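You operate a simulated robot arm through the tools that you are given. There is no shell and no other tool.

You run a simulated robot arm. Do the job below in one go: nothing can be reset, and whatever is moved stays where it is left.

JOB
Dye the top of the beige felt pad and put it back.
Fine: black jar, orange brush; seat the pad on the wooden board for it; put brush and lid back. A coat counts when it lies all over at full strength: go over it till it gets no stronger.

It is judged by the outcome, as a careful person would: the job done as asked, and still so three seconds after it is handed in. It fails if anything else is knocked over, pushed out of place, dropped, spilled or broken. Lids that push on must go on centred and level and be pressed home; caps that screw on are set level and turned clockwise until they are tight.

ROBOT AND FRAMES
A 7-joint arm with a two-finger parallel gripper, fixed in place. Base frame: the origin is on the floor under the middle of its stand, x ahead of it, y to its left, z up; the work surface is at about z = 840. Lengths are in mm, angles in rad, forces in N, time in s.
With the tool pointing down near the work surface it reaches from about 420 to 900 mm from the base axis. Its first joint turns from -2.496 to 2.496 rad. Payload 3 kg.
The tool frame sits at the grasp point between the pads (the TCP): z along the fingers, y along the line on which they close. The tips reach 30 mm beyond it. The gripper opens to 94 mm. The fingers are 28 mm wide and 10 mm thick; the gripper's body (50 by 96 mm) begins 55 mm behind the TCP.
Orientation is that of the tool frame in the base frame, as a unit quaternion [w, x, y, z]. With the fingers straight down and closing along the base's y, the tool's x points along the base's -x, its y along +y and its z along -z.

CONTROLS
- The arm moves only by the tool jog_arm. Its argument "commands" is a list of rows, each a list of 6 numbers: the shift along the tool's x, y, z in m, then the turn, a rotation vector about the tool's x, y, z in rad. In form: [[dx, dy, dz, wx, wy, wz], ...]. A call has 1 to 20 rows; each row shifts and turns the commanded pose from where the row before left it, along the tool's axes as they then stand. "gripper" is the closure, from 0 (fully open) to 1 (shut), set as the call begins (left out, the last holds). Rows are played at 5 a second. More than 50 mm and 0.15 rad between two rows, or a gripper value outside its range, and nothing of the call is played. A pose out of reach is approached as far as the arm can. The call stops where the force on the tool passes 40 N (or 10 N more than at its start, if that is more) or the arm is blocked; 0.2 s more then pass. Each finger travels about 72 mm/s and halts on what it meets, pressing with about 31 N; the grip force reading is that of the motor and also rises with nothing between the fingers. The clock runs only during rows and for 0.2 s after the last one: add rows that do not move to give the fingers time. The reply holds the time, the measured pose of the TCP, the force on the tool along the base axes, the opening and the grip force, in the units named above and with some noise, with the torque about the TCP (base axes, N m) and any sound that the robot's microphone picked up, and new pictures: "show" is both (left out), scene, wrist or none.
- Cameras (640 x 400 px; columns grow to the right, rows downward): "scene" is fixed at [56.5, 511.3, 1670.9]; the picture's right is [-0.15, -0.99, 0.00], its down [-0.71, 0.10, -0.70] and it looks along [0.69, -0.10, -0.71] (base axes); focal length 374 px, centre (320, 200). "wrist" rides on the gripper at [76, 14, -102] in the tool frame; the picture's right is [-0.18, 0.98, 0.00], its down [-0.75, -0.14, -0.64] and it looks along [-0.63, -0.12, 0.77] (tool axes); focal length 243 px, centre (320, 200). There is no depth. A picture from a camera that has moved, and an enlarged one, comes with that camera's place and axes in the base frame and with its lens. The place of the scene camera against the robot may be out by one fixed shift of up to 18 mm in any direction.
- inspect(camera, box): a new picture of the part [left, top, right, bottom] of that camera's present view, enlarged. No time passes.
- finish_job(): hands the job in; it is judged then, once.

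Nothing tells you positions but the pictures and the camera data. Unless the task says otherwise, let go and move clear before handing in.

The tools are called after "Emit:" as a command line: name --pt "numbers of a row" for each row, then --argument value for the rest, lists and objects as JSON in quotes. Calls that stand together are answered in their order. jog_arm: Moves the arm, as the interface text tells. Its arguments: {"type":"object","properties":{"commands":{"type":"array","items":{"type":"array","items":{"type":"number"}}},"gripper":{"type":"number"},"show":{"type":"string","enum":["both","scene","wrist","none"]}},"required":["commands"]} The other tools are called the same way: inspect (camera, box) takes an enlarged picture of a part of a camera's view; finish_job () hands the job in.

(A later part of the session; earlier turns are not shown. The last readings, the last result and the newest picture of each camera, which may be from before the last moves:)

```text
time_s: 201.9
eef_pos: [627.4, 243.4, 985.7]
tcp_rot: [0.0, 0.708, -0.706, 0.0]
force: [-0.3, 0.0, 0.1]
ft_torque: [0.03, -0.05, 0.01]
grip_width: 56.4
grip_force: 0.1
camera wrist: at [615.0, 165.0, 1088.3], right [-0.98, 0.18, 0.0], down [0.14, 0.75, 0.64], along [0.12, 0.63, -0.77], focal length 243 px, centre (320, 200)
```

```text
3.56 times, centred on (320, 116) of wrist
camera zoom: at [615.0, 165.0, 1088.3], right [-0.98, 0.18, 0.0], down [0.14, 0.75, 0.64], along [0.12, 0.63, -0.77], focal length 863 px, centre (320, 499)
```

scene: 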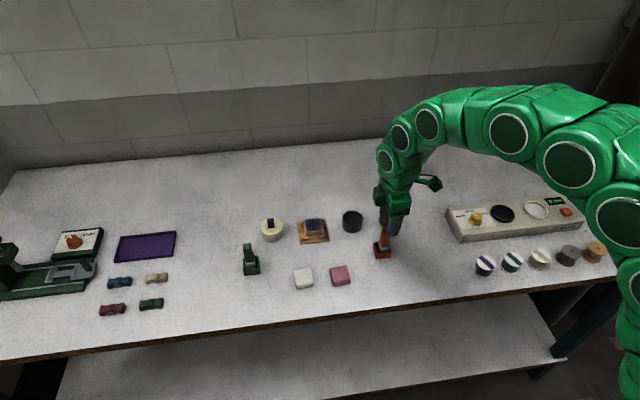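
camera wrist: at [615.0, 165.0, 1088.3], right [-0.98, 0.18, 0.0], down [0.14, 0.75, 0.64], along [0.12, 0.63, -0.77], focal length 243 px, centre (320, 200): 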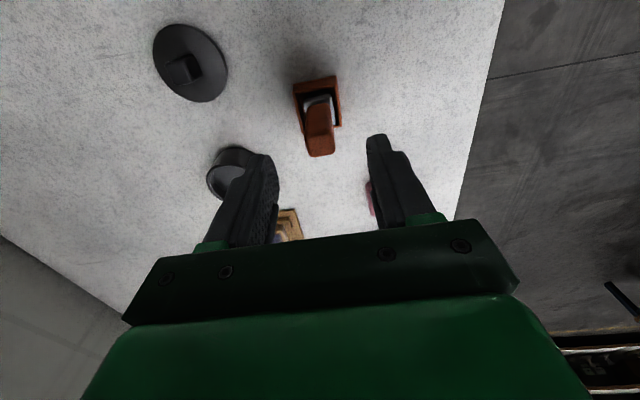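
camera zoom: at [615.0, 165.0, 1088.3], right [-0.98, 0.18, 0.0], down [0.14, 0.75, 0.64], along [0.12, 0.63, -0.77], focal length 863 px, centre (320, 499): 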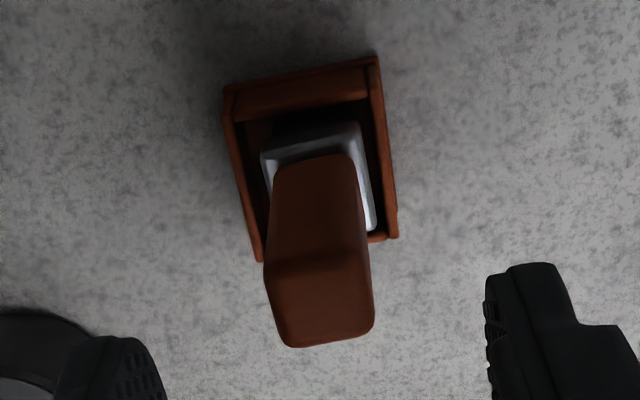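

The brush is back upright in its holder. Next is the lid: I'll move above it at about (735, 192).

Emit:
jog_arm --pt "0.017 -0.0355 0 0 0 0" --pt "0.017 -0.0355 0 0 0 0" --pt "0.017 -0.0355 0 0 0 0" --pt "0 0 0.03 0 0 0" --pt "0 0 0.03 0 0 0" --pt "0 0 0 0 0 0" --pt "0 0 0 0 0 0" --gripper 0.4 --show "wrist"

Emit:
inspect --camera "wrist" --box '[230, 60, 410, 172]'

```text
time_s: 203.5
eef_pos: [737.2, 190.1, 926.0]
tcp_rot: [0.0, 0.708, -0.706, 0.0]
force: [-1.0, -0.5, 0.5]
ft_torque: [-0.02, -0.02, 0.0]
grip_width: 56.2
grip_force: 0.0
camera wrist: at [724.0, 113.6, 1030.0], right [-0.98, 0.18, 0.0], down [0.14, 0.75, 0.64], along [0.12, 0.63, -0.77], focal length 243 px, centre (320, 200)
```

wrist: 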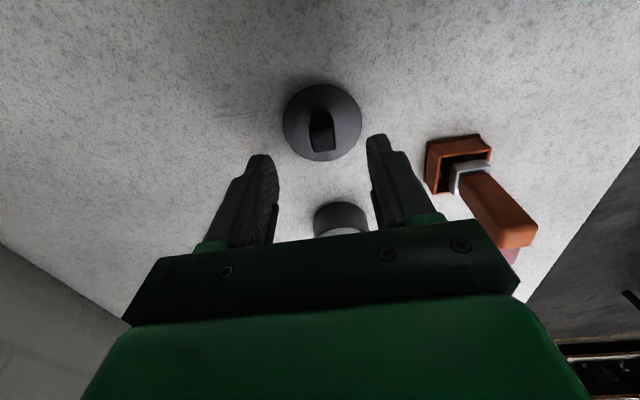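

```text
3.56 times, centred on (320, 116) of wrist
camera zoom: at [724.0, 113.6, 1030.0], right [-0.98, 0.18, 0.0], down [0.14, 0.75, 0.64], along [0.12, 0.63, -0.77], focal length 863 px, centre (320, 499)
```

zoom: 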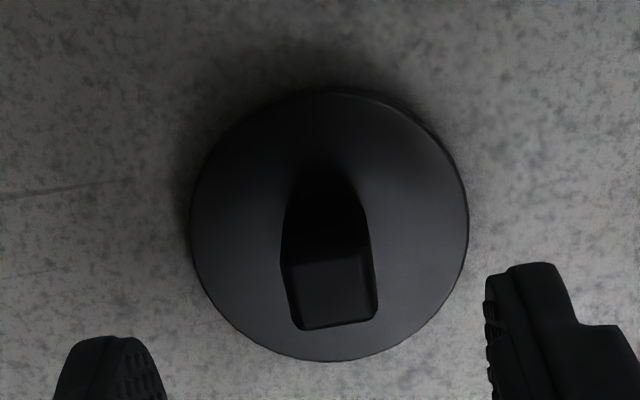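

The lid is at about (735.8, 191.5). I'll correct x and descend to grip its knob.

Emit:
jog_arm --pt "0 0.0018 0.02 0 0 0" --pt "0 0 0.015 0 0 0" --pt "0 0 0.008 0 0 0" --pt "0 0 0 0 0 0" --gripper 0.5 --show "wrist"

Emit:
inspect --camera "wrist" --box '[230, 90, 410, 202]'

```text
time_s: 204.5
eef_pos: [732.1, 191.6, 883.3]
tcp_rot: [0.001, 0.708, -0.706, -0.001]
force: [0.4, 0.4, -0.4]
ft_torque: [0.02, -0.01, 0.0]
grip_width: 46.9
grip_force: 0.1
camera wrist: at [720.0, 114.4, 986.3], right [-0.98, 0.18, 0.0], down [0.14, 0.75, 0.64], along [0.12, 0.63, -0.77], focal length 243 px, centre (320, 200)
```

wrist: 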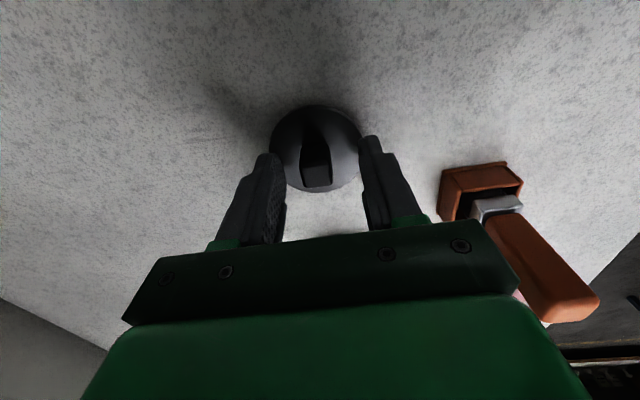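

```text
3.56 times, centred on (320, 146) of wrist
camera zoom: at [720.0, 114.4, 986.3], right [-0.98, 0.18, 0.0], down [0.14, 0.75, 0.64], along [0.12, 0.63, -0.77], focal length 863 px, centre (320, 392)
```

zoom: 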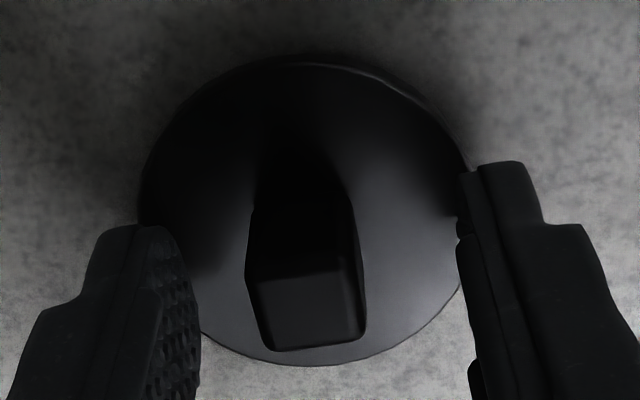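

Emit:
jog_arm --pt "0 -0.0023 0 0 0 0" --pt "0 0 0 0 0 0" --pt "0 0 0 0 0 0" --gripper 0.65 --show "wrist"

Emit:
inspect --camera "wrist" --box '[230, 90, 410, 202]'

```text
time_s: 205.3
eef_pos: [736.9, 192.3, 884.1]
tcp_rot: [0.0, 0.708, -0.707, -0.001]
force: [-0.1, -0.3, 0.4]
ft_torque: [-0.01, 0.0, 0.01]
grip_width: 33.1
grip_force: 0.1
camera wrist: at [722.6, 114.4, 986.6], right [-0.98, 0.18, 0.0], down [0.14, 0.75, 0.64], along [0.12, 0.63, -0.77], focal length 243 px, centre (320, 200)
```

wrist: 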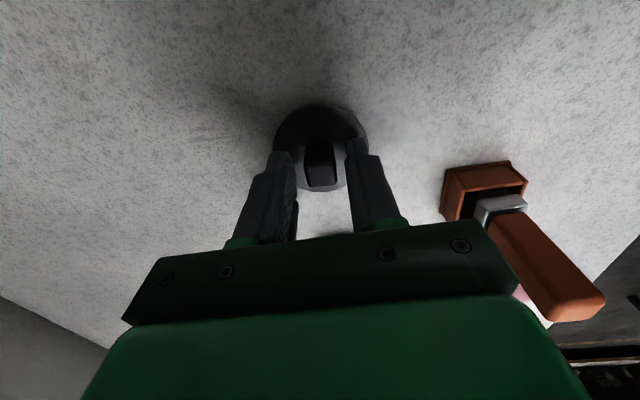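

```text
3.56 times, centred on (320, 146) of wrist
camera zoom: at [722.6, 114.4, 986.6], right [-0.98, 0.18, 0.0], down [0.14, 0.75, 0.64], along [0.12, 0.63, -0.77], focal length 863 px, centre (320, 392)
```

zoom: 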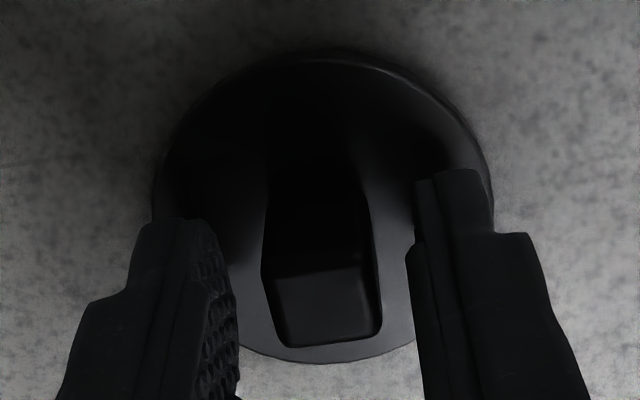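

The knob is centred between the fingers. Closing and lifting gently.

Emit:
jog_arm --pt "0 0 0 0 0 0" --pt "0 0 0 0 0 0" --pt "0 0 0 0 0 0" --gripper 1 --show "none"

Emit:
jog_arm --pt "0 0 -0.005 0 0 0" --pt "0 0 -0.02 0 0 0" --pt "0 0 -0.03 0 0 0" --pt "0 0 -0.03 0 0 0" --pt "0 0 0 0 0 0" --pt "0 0 0 0 0 0" --gripper 1 --show "both"

Emit:
inspect --camera "scene" --box '[330, 180, 426, 240]'

Emit:
inspect --camera "wrist" --box '[230, 80, 410, 192]'

```text
time_s: 206.1
eef_pos: [735.5, 192.1, 883.4]
tcp_rot: [0.001, 0.708, -0.706, 0.0]
force: [-0.3, 0.2, 0.2]
ft_torque: [0.01, 0.02, 0.04]
grip_width: 16.9
grip_force: 31.0
```

```text
time_s: 207.5
eef_pos: [732.7, 191.8, 969.7]
tcp_rot: [0.0, 0.708, -0.707, 0.0]
force: [-0.1, 0.0, -0.6]
ft_torque: [0.0, -0.02, -0.01]
grip_width: 16.8
grip_force: 31.0
camera wrist: at [720.6, 114.4, 1072.9], right [-0.98, 0.18, 0.0], down [0.14, 0.75, 0.64], along [0.12, 0.63, -0.77], focal length 243 px, centre (320, 200)
```

scene: 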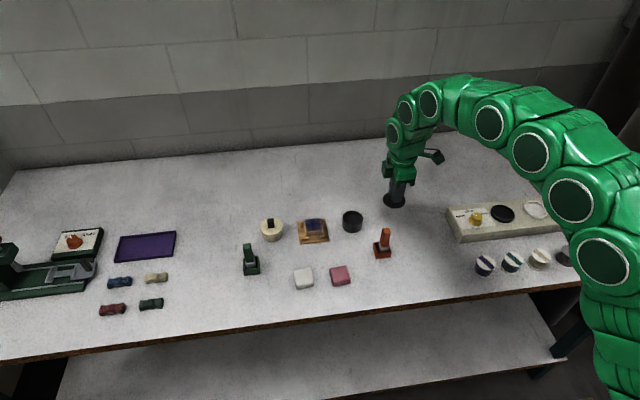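
wrist: 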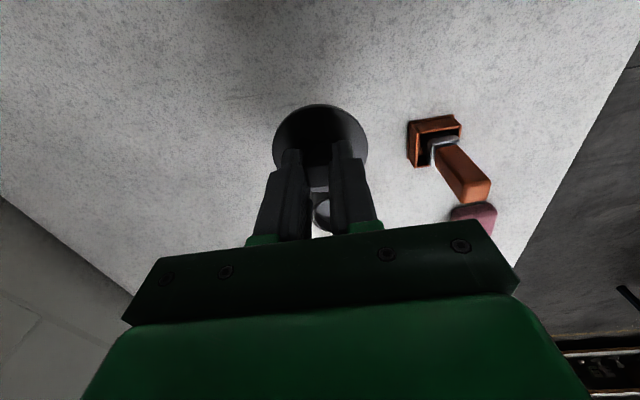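

```text
6.67 times, centred on (378, 210) of scene
camera zoom: at [56.5, 511.3, 1670.9], right [-0.15, -0.99, 0.0], down [-0.71, 0.1, -0.7], along [0.69, -0.1, -0.71], focal length 2490 px, centre (-67, 133)
```

zoom: 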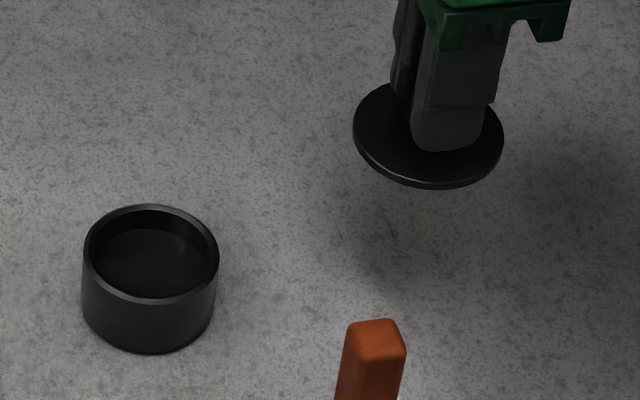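

```text
3.56 times, centred on (320, 136) of wrist
camera zoom: at [720.6, 114.4, 1072.9], right [-0.98, 0.18, 0.0], down [0.14, 0.75, 0.64], along [0.12, 0.63, -0.77], focal length 863 px, centre (320, 428)
```

zoom: 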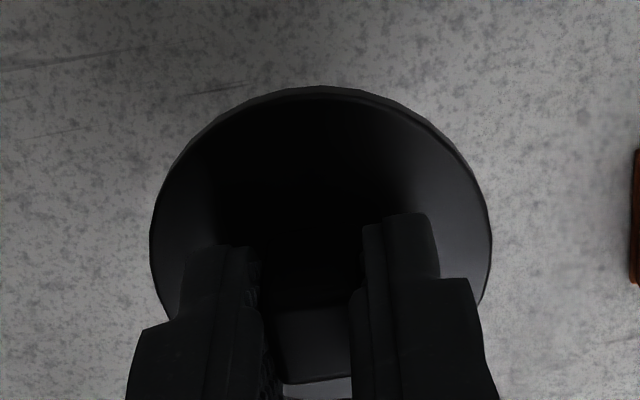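

The lid is held level, exactly as before, and the jar hasn't moved. I'll carry the lid over the jar.

Emit:
jog_arm --pt "-0.028 -0.0004 0 0 0 0" --pt "-0.028 -0.0004 0 0 0 0" --pt "-0.028 -0.0004 0 0 0 0" --pt "-0.028 -0.0002 0 0 0 0" --pt "0 0 0.03 0 0 0" --pt "0 0 0 0 0 0" --pt "0 0 0 0 0 0" --gripper 1 --show "both"

Emit:
inspect --camera "scene" --box '[320, 190, 384, 240]'

Emit:
inspect --camera "wrist" --box '[230, 80, 410, 192]'

```text
time_s: 209.1
eef_pos: [735.7, 305.3, 939.2]
tcp_rot: [0.0, 0.708, -0.706, 0.001]
force: [0.1, 0.8, -0.5]
ft_torque: [0.01, -0.01, 0.01]
grip_width: 16.7
grip_force: 30.4
camera wrist: at [723.0, 227.7, 1042.2], right [-0.98, 0.18, 0.0], down [0.14, 0.75, 0.64], along [0.12, 0.63, -0.77], focal length 243 px, centre (320, 200)
```

scene: 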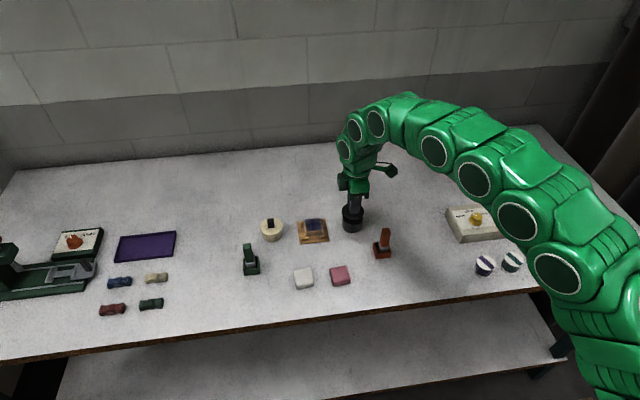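
wrist: 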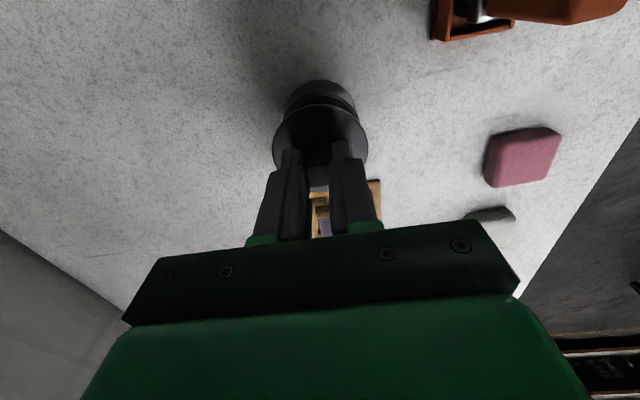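

```text
8.00 times, centred on (352, 215) of scene
camera zoom: at [56.5, 511.3, 1670.9], right [-0.15, -0.99, 0.0], down [-0.71, 0.1, -0.7], along [0.69, -0.1, -0.71], focal length 2988 px, centre (64, 80)
```

zoom: 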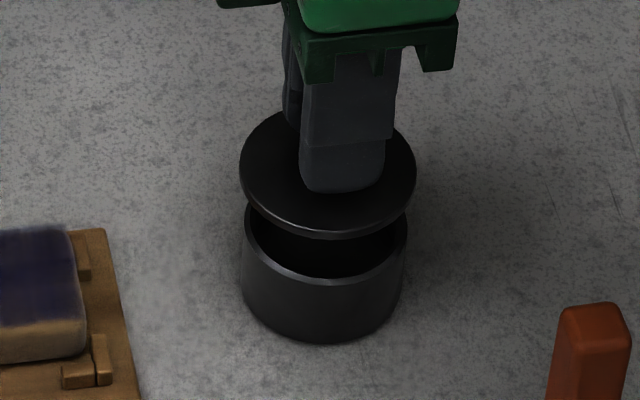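

```text
3.56 times, centred on (320, 136) of wrist
camera zoom: at [723.0, 227.7, 1042.2], right [-0.98, 0.18, 0.0], down [0.14, 0.75, 0.64], along [0.12, 0.63, -0.77], focal length 863 px, centre (320, 428)
```

zoom: 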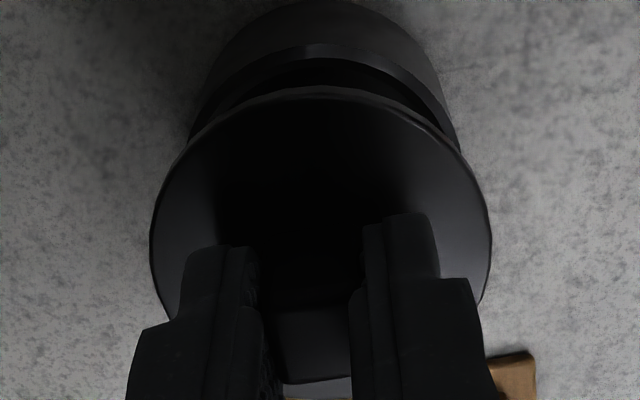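

The lid is over the jar, about 1 mm off laterally. I'll correct it and lower until contact, then press it home.

Emit:
jog_arm --pt "0.0008 0.001 0 0 0 0" --pt "0 0 0.01 0 0 0" --pt "0 0 0.008 0 0 0" --pt "0 0 0 0 0 0" --pt "0 0 0 0 0 0" --gripper 1 --show "wrist"

Emit:
inspect --camera "wrist" --box '[230, 80, 410, 192]'

Emit:
inspect --camera "scene" --box '[320, 190, 384, 240]'

```text
time_s: 210.3
eef_pos: [733.8, 304.1, 919.9]
tcp_rot: [0.0, 0.708, -0.707, 0.0]
force: [0.9, 0.2, -0.7]
ft_torque: [0.0, -0.01, -0.01]
grip_width: 16.6
grip_force: 31.2
camera wrist: at [721.5, 226.1, 1023.5], right [-0.98, 0.18, 0.0], down [0.14, 0.75, 0.64], along [0.12, 0.63, -0.77], focal length 243 px, centre (320, 200)
```

wrist: 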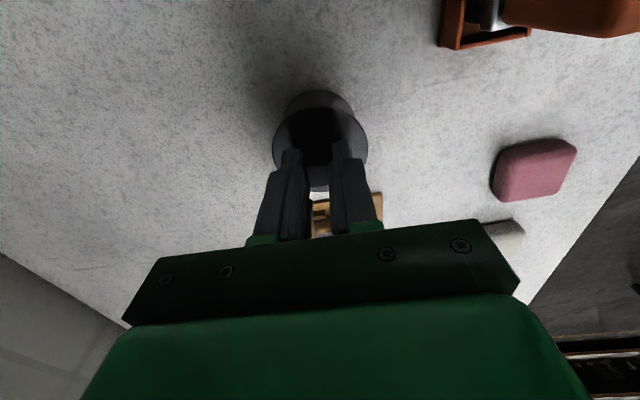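

```text
3.56 times, centred on (320, 136) of wrist
camera zoom: at [721.5, 226.1, 1023.5], right [-0.98, 0.18, 0.0], down [0.14, 0.75, 0.64], along [0.12, 0.63, -0.77], focal length 863 px, centre (320, 428)
```

zoom: 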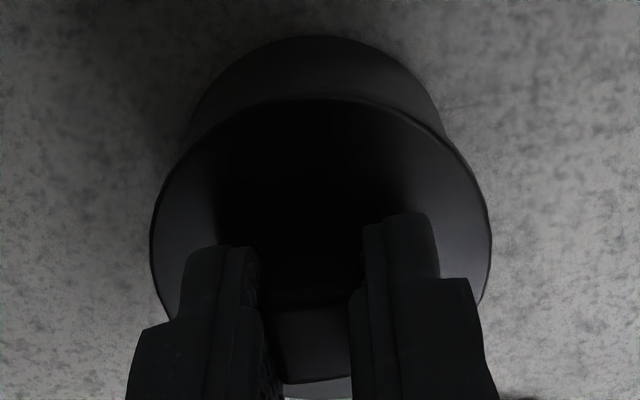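

```text
8.00 times, centred on (352, 215) of scene
camera zoom: at [56.5, 511.3, 1670.9], right [-0.15, -0.99, 0.0], down [-0.71, 0.1, -0.7], along [0.69, -0.1, -0.71], focal length 2988 px, centre (64, 80)
```

zoom: 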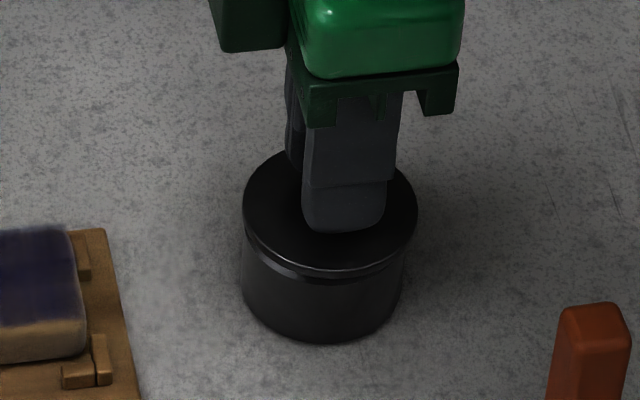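

Emit:
jog_arm --pt "-0.0008 -0.0005 0.001 0 0 0" --pt "0 0 0.001 0 0 0" --pt "0 0 0 0 0 0" --gripper 1 --show "wrist"

Emit:
jog_arm --pt "0 0 0.001 0 0 0" --pt "0 0 0 0 0 0" --gripper 1 --show "none"

Emit:
jog_arm --pt "0 0 0.001 0 0 0" --pt "0 0 0 0 0 0" --gripper 1 --show "none"

Emit:
jog_arm --pt "0 0 0.001 0 0 0" --pt "0 0 0 0 0 0" --gripper 1 --show "none"

```text
time_s: 211.1
eef_pos: [735.2, 305.3, 918.3]
tcp_rot: [-0.001, 0.707, -0.707, 0.0]
force: [0.0, 0.6, -0.2]
ft_torque: [-0.01, 0.0, 0.05]
grip_width: 16.9
grip_force: 31.2
camera wrist: at [722.3, 227.0, 1020.9], right [-0.98, 0.18, 0.0], down [0.14, 0.75, 0.64], along [0.12, 0.63, -0.77], focal length 243 px, centre (320, 200)
```

wrist: 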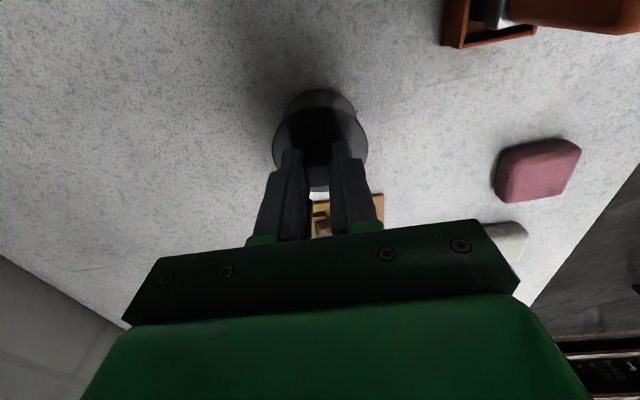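

```text
time_s: 211.7
eef_pos: [735.7, 304.0, 916.4]
tcp_rot: [0.0, 0.708, -0.707, 0.0]
force: [0.0, 0.4, -0.5]
ft_torque: [0.01, -0.01, 0.0]
grip_width: 16.6
grip_force: 31.3
```

```text
time_s: 212.3
eef_pos: [737.1, 305.6, 915.2]
tcp_rot: [0.0, 0.708, -0.706, -0.001]
force: [-0.5, 0.3, -0.3]
ft_torque: [-0.01, 0.0, 0.0]
grip_width: 16.8
grip_force: 31.5
```

```text
time_s: 212.9
eef_pos: [735.9, 306.1, 913.9]
tcp_rot: [0.0, 0.708, -0.706, -0.001]
force: [0.1, -0.2, 0.5]
ft_torque: [0.01, -0.01, 0.01]
grip_width: 16.9
grip_force: 30.8
```

Emit:
jog_arm --pt "0 0 0.0008 0 0 0" --pt "0 0 0 0 0 0" --gripper 1 --show "none"

Emit:
jog_arm --pt "0 0 0.0008 0 0 0" --pt "0 0 0 0 0 0" --gripper 1 --show "none"

Emit:
jog_arm --pt "0 0 0.0008 0 0 0" --pt "0 0 0 0 0 0" --gripper 1 --show "wrist"

```text
time_s: 213.5
eef_pos: [735.7, 305.9, 914.9]
tcp_rot: [0.0, 0.707, -0.707, 0.0]
force: [-0.7, -0.8, -0.7]
ft_torque: [0.0, -0.01, -0.02]
grip_width: 16.7
grip_force: 31.3
```

```text
time_s: 214.1
eef_pos: [736.9, 306.1, 913.1]
tcp_rot: [-0.001, 0.708, -0.707, 0.0]
force: [0.3, -0.8, 0.2]
ft_torque: [0.01, -0.01, -0.01]
grip_width: 16.9
grip_force: 30.9
```

```text
time_s: 214.7
eef_pos: [736.2, 304.5, 913.1]
tcp_rot: [0.0, 0.708, -0.706, 0.0]
force: [-1.3, 3.6, 10.1]
ft_torque: [0.2, 0.07, 0.02]
grip_width: 16.9
grip_force: 31.3
camera wrist: at [723.1, 227.4, 1016.3], right [-0.98, 0.18, 0.0], down [0.14, 0.75, 0.64], along [0.12, 0.63, -0.77], focal length 243 px, centre (320, 200)
```

wrist: 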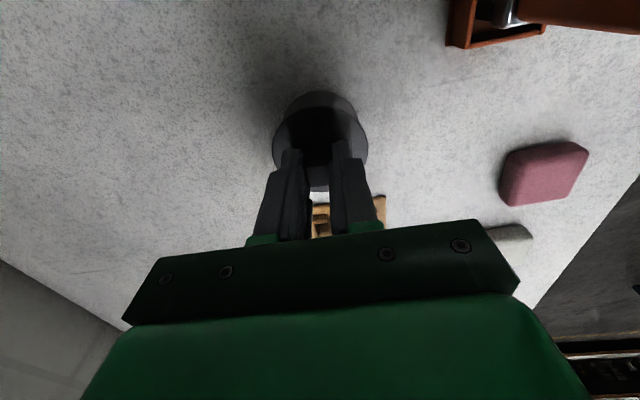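

Emit:
inspect --camera "scene" --box '[320, 190, 384, 240]'

Emit:
inspect --camera "wrist" --box '[230, 80, 410, 192]'

```text
8.00 times, centred on (352, 215) of scene
camera zoom: at [56.5, 511.3, 1670.9], right [-0.15, -0.99, 0.0], down [-0.71, 0.1, -0.7], along [0.69, -0.1, -0.71], focal length 2988 px, centre (64, 80)
```

zoom: 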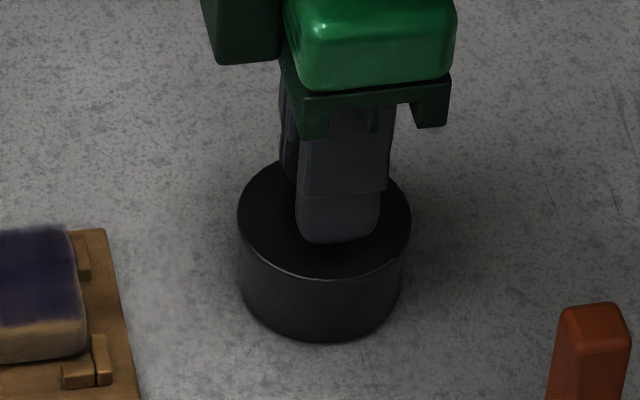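

```text
3.56 times, centred on (320, 136) of wrist
camera zoom: at [723.1, 227.4, 1016.3], right [-0.98, 0.18, 0.0], down [0.14, 0.75, 0.64], along [0.12, 0.63, -0.77], focal length 863 px, centre (320, 428)
```

zoom: 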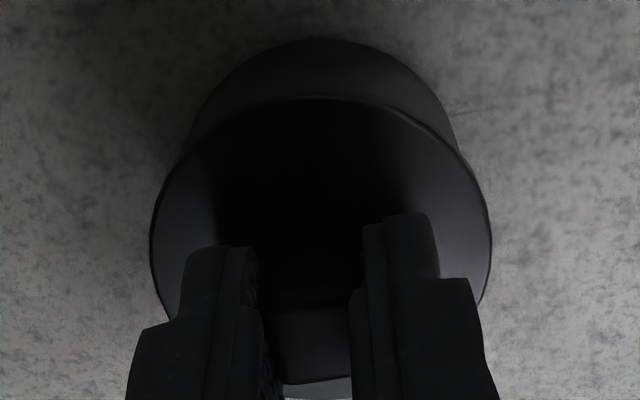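

The lid is centred and level on the jar. I'll press it home in small steps.

Emit:
jog_arm --pt "0 0 0.0008 0 0 0" --pt "0 0 0 0 0 0" --gripper 1 --show "none"

Emit:
jog_arm --pt "0 0 0.0007 0 0 0" --pt "0 0 0 0 0 0" --gripper 1 --show "scene"

Emit:
inspect --camera "scene" --box '[320, 190, 384, 240]'

```text
time_s: 215.3
eef_pos: [735.1, 305.3, 912.2]
tcp_rot: [-0.001, 0.708, -0.706, 0.0]
force: [-0.3, 6.5, 27.5]
ft_torque: [0.29, 0.0, -0.01]
grip_width: 16.9
grip_force: 31.1
```

```text
time_s: 215.9
eef_pos: [735.5, 305.5, 911.7]
tcp_rot: [-0.001, 0.708, -0.706, 0.0]
force: [8.7, 7.5, 30.4]
ft_torque: [0.19, -0.23, -0.02]
grip_width: 16.7
grip_force: 30.8
```

scene: 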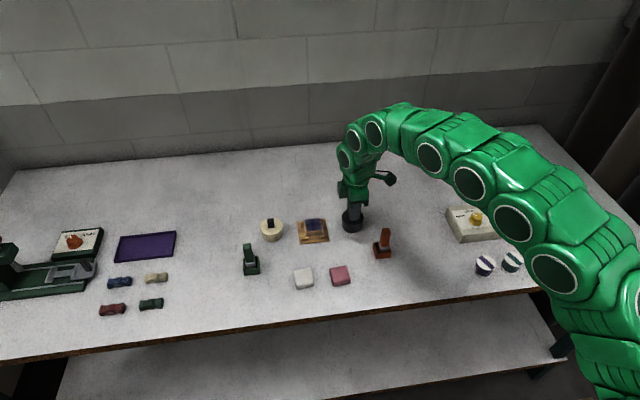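

```text
8.00 times, centred on (352, 215) of scene
camera zoom: at [56.5, 511.3, 1670.9], right [-0.15, -0.99, 0.0], down [-0.71, 0.1, -0.7], along [0.69, -0.1, -0.71], focal length 2988 px, centre (64, 80)
```

zoom: 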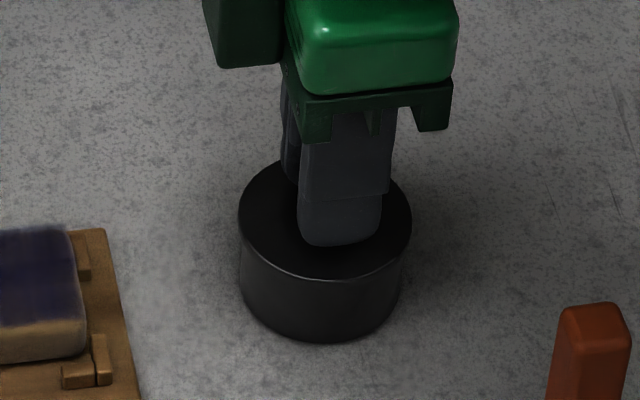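

No snap was heard yet and the grip may be slipping at about 30 N. I'll release the knob and press from above with closed fingers instead.

Emit:
jog_arm --pt "0 0 0 0 0 0" --pt "0 0 0 0 0 0" --gripper 0.6 --show "none"

Emit:
jog_arm --pt "0 0 -0.01 0 0 0" --pt "0 0 -0.03 0 0 0" --pt "0 0 0 0 0 0" --pt "0 0 0 0 0 0" --gripper 0.4 --show "wrist"

Emit:
inspect --camera "scene" --box '[320, 190, 384, 240]'

Emit:
inspect --camera "wrist" --box '[230, 70, 410, 182]'

```text
time_s: 216.5
eef_pos: [735.1, 304.5, 911.4]
tcp_rot: [0.002, 0.708, -0.706, 0.0]
force: [0.0, 0.1, 0.7]
ft_torque: [-0.03, -0.04, -0.01]
grip_width: 37.6
grip_force: 0.0
heard: snap
```

```text
time_s: 217.5
eef_pos: [735.4, 305.4, 951.7]
tcp_rot: [0.001, 0.708, -0.707, -0.001]
force: [-0.1, 0.7, -0.1]
ft_torque: [0.01, -0.01, -0.02]
grip_width: 56.1
grip_force: 0.1
camera wrist: at [722.5, 227.0, 1054.5], right [-0.98, 0.18, 0.0], down [0.14, 0.75, 0.64], along [0.12, 0.63, -0.77], focal length 243 px, centre (320, 200)
```

wrist: 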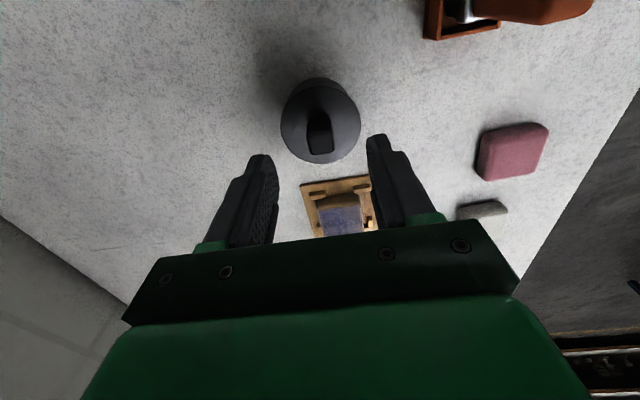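

```text
8.00 times, centred on (352, 215) of scene
camera zoom: at [56.5, 511.3, 1670.9], right [-0.15, -0.99, 0.0], down [-0.71, 0.1, -0.7], along [0.69, -0.1, -0.71], focal length 2988 px, centre (64, 80)
```

zoom: 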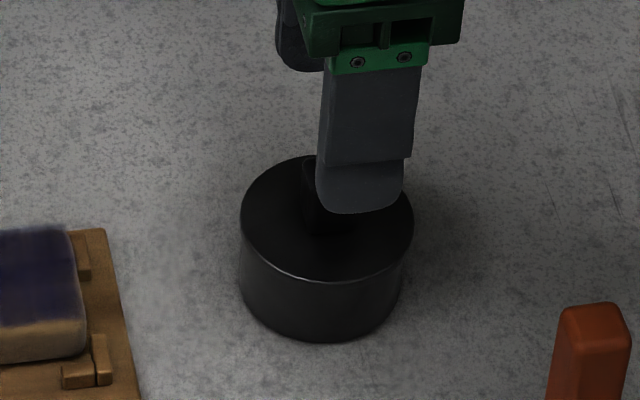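

```text
3.56 times, centred on (320, 126) of wrist
camera zoom: at [722.5, 227.0, 1054.5], right [-0.98, 0.18, 0.0], down [0.14, 0.75, 0.64], along [0.12, 0.63, -0.77], focal length 863 px, centre (320, 463)
```

zoom: 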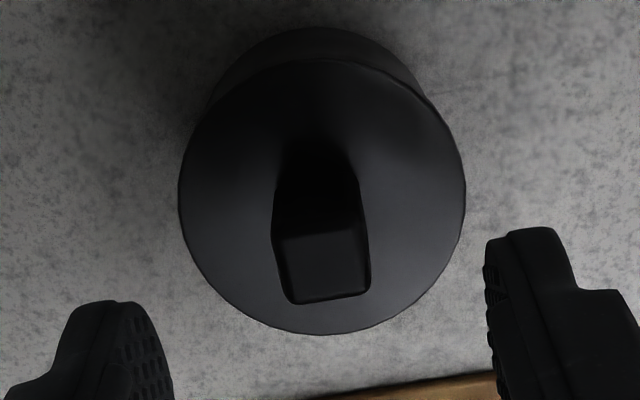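

A snap was heard as the fingers released, so the lid has clicked on, and it's centred at (735.4, 303.5) as originally. I'll check the seam closely.

Emit:
inspect --camera "scene" --box '[338, 205, 370, 235]'

Emit:
inspect --camera "wrist" --box '[275, 75, 365, 131]'

```text
13.33 times, centred on (354, 220) of scene
camera zoom: at [56.5, 511.3, 1670.9], right [-0.15, -0.99, 0.0], down [-0.71, 0.1, -0.7], along [0.69, -0.1, -0.71], focal length 4980 px, centre (-133, -67)
```

zoom: 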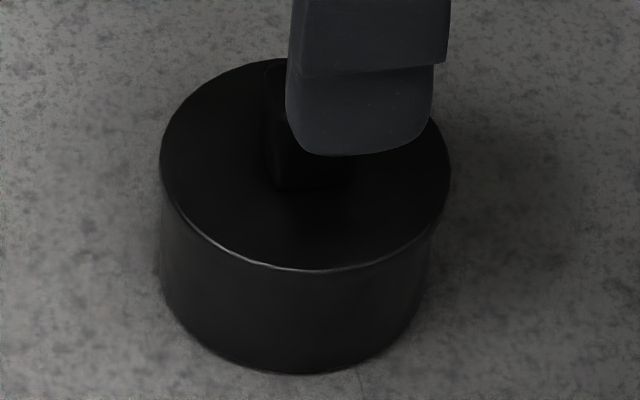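

```text
7.11 times, centred on (320, 103) of wrist
camera zoom: at [722.5, 227.0, 1054.5], right [-0.98, 0.18, 0.0], down [0.14, 0.75, 0.64], along [0.12, 0.63, -0.77], focal length 1725 px, centre (320, 890)
```

zoom: 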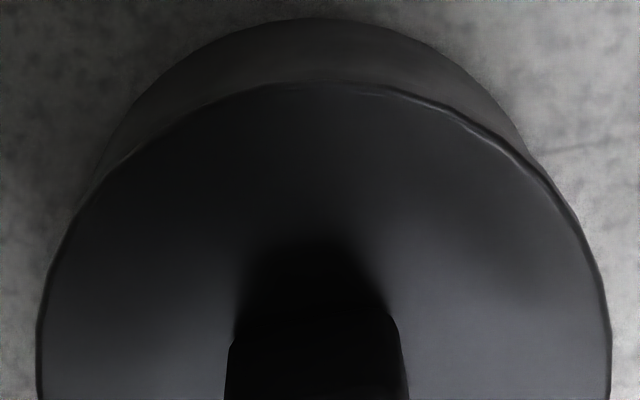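

No gap is visible. As an extra check I'll press lightly on top of the knob with closed fingers.

Emit:
jog_arm --pt "0 0 0 0 0 0" --pt "0 0 0 0 0 0" --pt "0 0 0 0 0 0" --pt "0 0 0.008 0 0 0" --pt "0 0 0.006 0 0 0" --pt "0 0 0 0 0 0" --gripper 1 --show "wrist"

Emit:
jog_arm --pt "0 0 0.002 0 0 0" --pt "0 0 0 0 0 0" --gripper 1 --show "none"

Emit:
jog_arm --pt "0 0 0.0015 0 0 0" --pt "0 0 0 0 0 0" --gripper 1 --show "none"

```text
time_s: 218.9
eef_pos: [735.7, 303.9, 937.2]
tcp_rot: [0.0, 0.708, -0.706, 0.0]
force: [-0.3, 0.4, -0.6]
ft_torque: [0.0, 0.01, -0.02]
grip_width: 0.1
grip_force: 31.2
camera wrist: at [722.6, 227.3, 1040.6], right [-0.98, 0.18, 0.0], down [0.14, 0.75, 0.64], along [0.12, 0.63, -0.77], focal length 243 px, centre (320, 200)
```

wrist: 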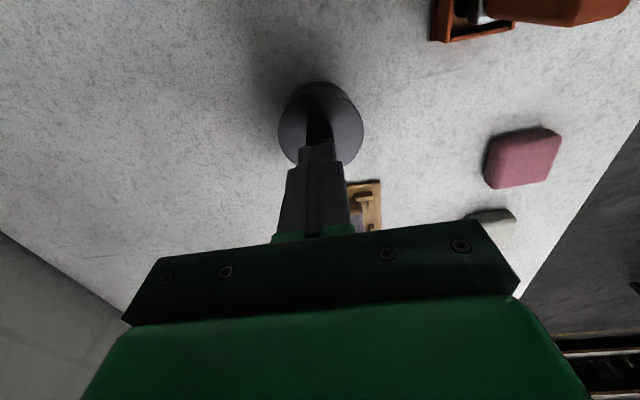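

```text
time_s: 219.5
eef_pos: [736.0, 303.8, 934.5]
tcp_rot: [0.0, 0.708, -0.706, 0.0]
force: [0.4, 0.2, -0.2]
ft_torque: [-0.01, 0.01, 0.01]
grip_width: 0.0
grip_force: 30.9
```

```text
time_s: 220.1
eef_pos: [734.9, 305.5, 933.9]
tcp_rot: [-0.001, 0.708, -0.707, -0.001]
force: [-0.1, 0.1, 0.4]
ft_torque: [0.0, -0.01, 0.02]
grip_width: 0.1
grip_force: 31.2
```

Emit:
jog_arm --pt "0 0 0.0015 0 0 0" --pt "0 0 0 0 0 0" --gripper 1 --show "none"

Emit:
jog_arm --pt "0 0 0.0012 0 0 0" --pt "0 0 0 0 0 0" --gripper 1 --show "none"

Emit:
jog_arm --pt "0 0 0.0012 0 0 0" --pt "0 0 0 0 0 0" --gripper 1 --show "none"

```text
time_s: 220.7
eef_pos: [736.3, 305.8, 932.5]
tcp_rot: [0.0, 0.707, -0.707, 0.0]
force: [-1.4, 0.1, 0.0]
ft_torque: [0.01, -0.01, 0.0]
grip_width: 0.1
grip_force: 30.9
```

```text
time_s: 221.3
eef_pos: [735.0, 305.4, 933.1]
tcp_rot: [0.001, 0.708, -0.706, -0.001]
force: [-3.5, -2.2, 12.2]
ft_torque: [-0.11, 0.09, -0.04]
grip_width: 0.1
grip_force: 31.0
```

```text
time_s: 221.9
eef_pos: [735.3, 306.1, 931.8]
tcp_rot: [-0.001, 0.708, -0.706, 0.0]
force: [-4.9, -7.2, 30.8]
ft_torque: [-0.27, 0.18, 0.02]
grip_width: 0.0
grip_force: 31.2
```

The lid held firm under 30 N with no further movement, so it's home. I'll rise and go to the pad to return it to its original place.

Emit:
jog_arm --pt "0 0 -0.005 0 0 0" --pt "0 0 -0.03 0 0 0" --pt "0 0 -0.02 0 0 0" --pt "-0.036 0.001 0 0 0 0" --pt "-0.036 0.001 0 0 0 0" --pt "-0.037 0 0 0 0 0" --pt "0 0 0 0 0 0" --pt "0 0 0 0 0 0" --gripper 0.2 --show "both"

Emit:
inspect --camera "wrist" --box '[230, 40, 410, 152]'

Emit:
inspect --camera "scene" --box '[285, 200, 381, 260]'

```text
time_s: 223.7
eef_pos: [733.4, 414.0, 984.2]
tcp_rot: [0.0, 0.707, -0.707, 0.0]
force: [0.3, 0.2, -0.4]
ft_torque: [-0.02, 0.02, 0.0]
grip_width: 75.2
grip_force: 0.0
camera wrist: at [720.2, 335.9, 1085.9], right [-0.98, 0.18, 0.0], down [0.14, 0.75, 0.64], along [0.12, 0.63, -0.77], focal length 243 px, centre (320, 200)
```

scene: 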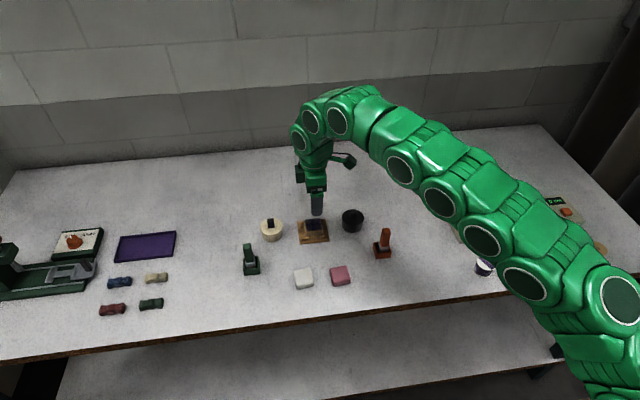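
wrist: 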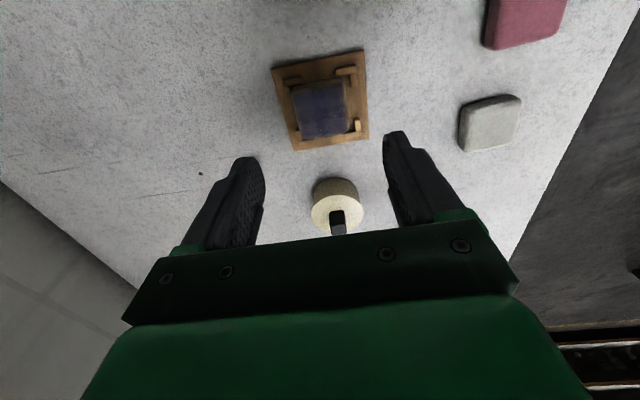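

```text
3.56 times, centred on (320, 96) of wrist
camera zoom: at [720.2, 335.9, 1085.9], right [-0.98, 0.18, 0.0], down [0.14, 0.75, 0.64], along [0.12, 0.63, -0.77], focal length 863 px, centre (320, 570)
```

zoom: 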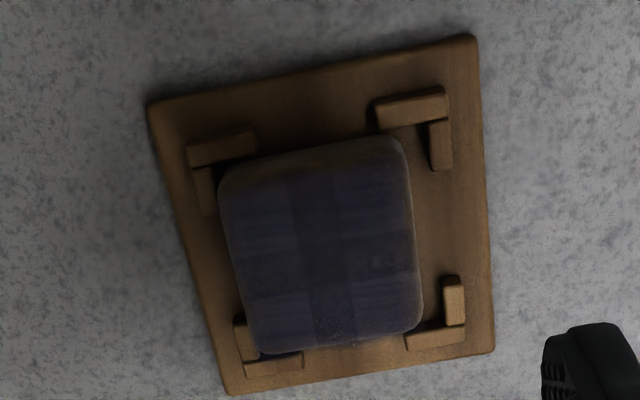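

```text
6.67 times, centred on (333, 230) of scene
camera zoom: at [56.5, 511.3, 1670.9], right [-0.15, -0.99, 0.0], down [-0.71, 0.1, -0.7], along [0.69, -0.1, -0.71], focal length 2490 px, centre (233, 0)
```

zoom: 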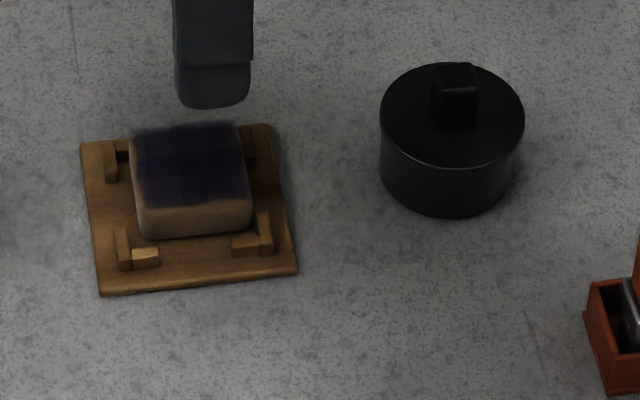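

The lighting on the pad is good from here, so I'll take a closer look at the coat before moving the pad.

Emit:
inspect --camera "wrist" --box '[285, 72, 355, 142]'

Emit:
inspect --camera "wrist" --box '[288, 76, 324, 100]'

Emit:
inspect --camera "wrist" --box '[312, 100, 348, 140]'

```text
5.71 times, centred on (320, 107) of wrist
camera zoom: at [720.2, 335.9, 1085.9], right [-0.98, 0.18, 0.0], down [0.14, 0.75, 0.64], along [0.12, 0.63, -0.77], focal length 1386 px, centre (320, 731)
```

zoom: 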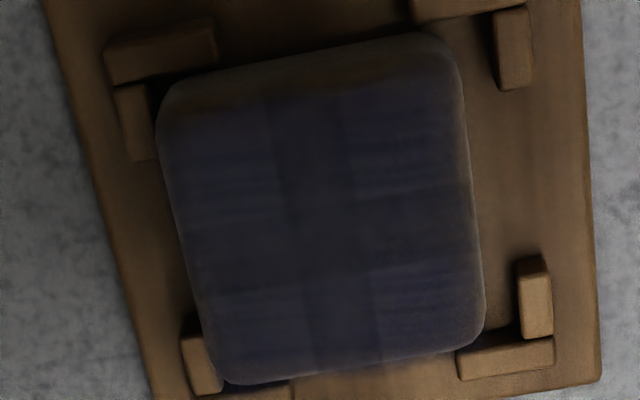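

```text
16.00 times, centred on (306, 88) of wrist
camera zoom: at [720.2, 335.9, 1085.9], right [-0.98, 0.18, 0.0], down [0.14, 0.75, 0.64], along [0.12, 0.63, -0.77], focal length 3882 px, centre (544, 1992)
```

zoom: 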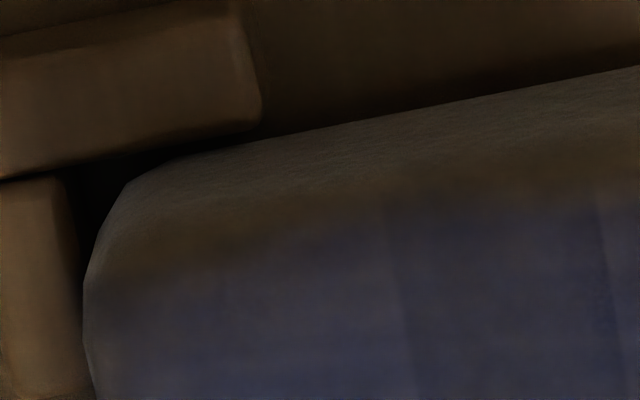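

```text
10.00 times, centred on (330, 120) of wrist
camera zoom: at [720.2, 335.9, 1085.9], right [-0.98, 0.18, 0.0], down [0.14, 0.75, 0.64], along [0.12, 0.63, -0.77], focal length 2426 px, centre (220, 1000)
```

zoom: 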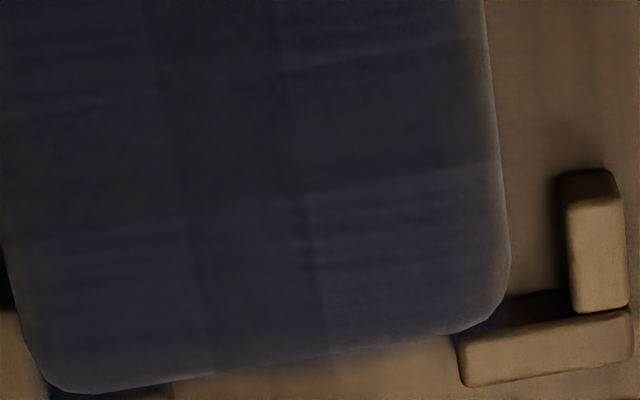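

The coat is even across all four corners and gained nothing from more brushing, so I take it as done. I'll align over the pad and descend to grip its sides above the stops.

Emit:
jog_arm --pt "-0.0016 0 0.03 0 0 0" --pt "0 0 0.03 0 0 0" --pt "0 0 0.025 0 0 0" --pt "0 0 0 0 0 0" --pt "0 0 0 0 0 0" --gripper 0.2 --show "wrist"

Emit:
inspect --camera "wrist" --box '[230, 70, 410, 182]'

```text
time_s: 224.9
eef_pos: [734.2, 414.4, 898.4]
tcp_rot: [0.001, 0.707, -0.707, 0.0]
force: [0.2, 0.2, -0.4]
ft_torque: [0.0, 0.0, 0.02]
grip_width: 74.9
grip_force: 0.1
camera wrist: at [719.6, 337.0, 1002.5], right [-0.98, 0.18, 0.0], down [0.14, 0.75, 0.64], along [0.12, 0.63, -0.77], focal length 243 px, centre (320, 200)
```

wrist: 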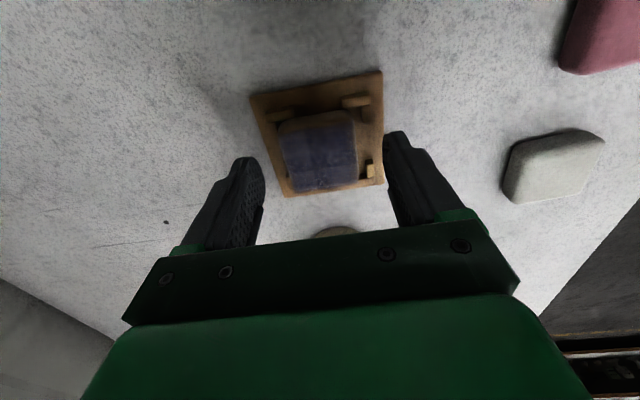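

```text
3.56 times, centred on (320, 126) of wrist
camera zoom: at [719.6, 337.0, 1002.5], right [-0.98, 0.18, 0.0], down [0.14, 0.75, 0.64], along [0.12, 0.63, -0.77], focal length 863 px, centre (320, 463)
```

zoom: 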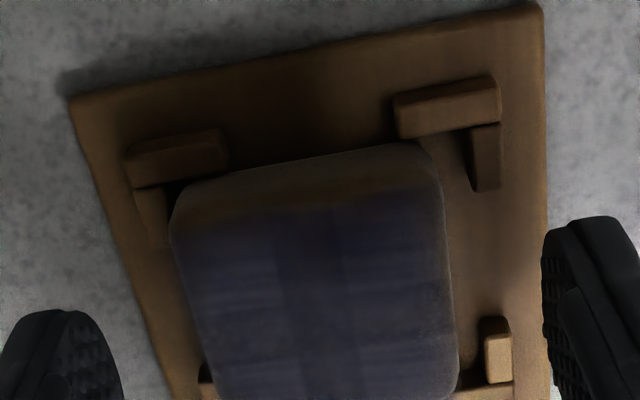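

Emit:
jog_arm --pt "0 0 0.008 0 0 0" --pt "0 0 0.005 0 0 0" --pt "0 0 0.001 0 0 0" --pt "0 0 0 0 0 0" --pt "0 0 0 0 0 0" --gripper 0.25 --show "wrist"

Emit:
inspect --camera "scene" --box '[285, 200, 345, 245]'

Emit:
inspect --camera "wrist" --box '[230, 80, 410, 192]'

```text
time_s: 226.1
eef_pos: [734.1, 414.9, 886.3]
tcp_rot: [0.0, 0.708, -0.707, -0.001]
force: [-0.9, -0.3, -0.1]
ft_torque: [-0.01, 0.02, -0.01]
grip_width: 70.7
grip_force: 0.1
camera wrist: at [720.8, 337.4, 989.2], right [-0.98, 0.18, 0.0], down [0.14, 0.75, 0.64], along [0.12, 0.63, -0.77], focal length 243 px, centre (320, 200)
```

wrist: 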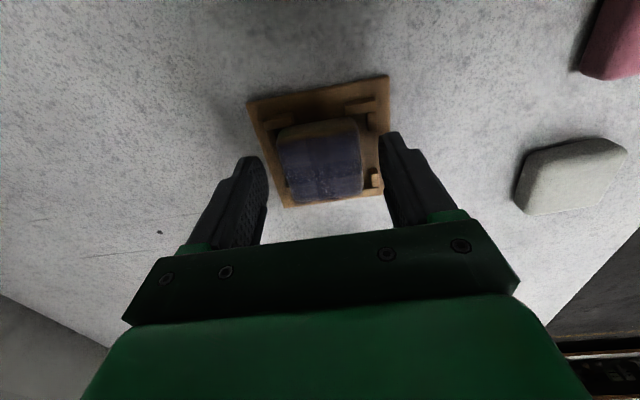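

```text
8.89 times, centred on (315, 222) of scene
camera zoom: at [56.5, 511.3, 1670.9], right [-0.15, -0.99, 0.0], down [-0.71, 0.1, -0.7], along [0.69, -0.1, -0.71], focal length 3320 px, centre (364, 0)
```

zoom: 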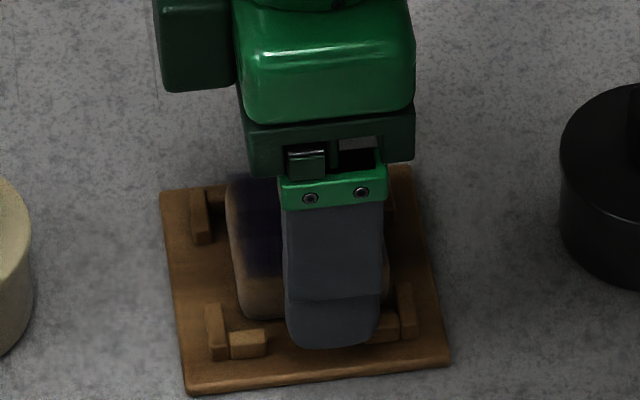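

```text
3.56 times, centred on (320, 136) of wrist
camera zoom: at [720.8, 337.4, 989.2], right [-0.98, 0.18, 0.0], down [0.14, 0.75, 0.64], along [0.12, 0.63, -0.77], focal length 863 px, centre (320, 428)
```

zoom: 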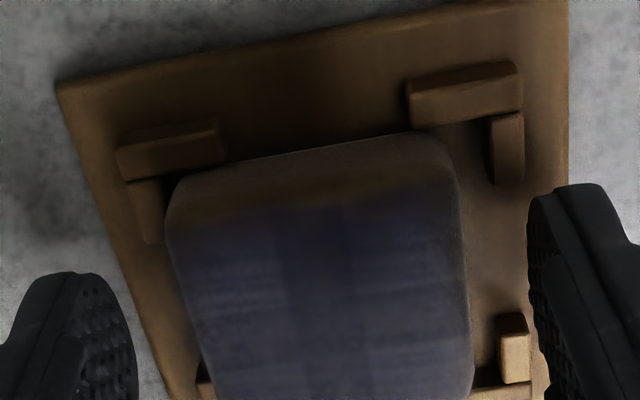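

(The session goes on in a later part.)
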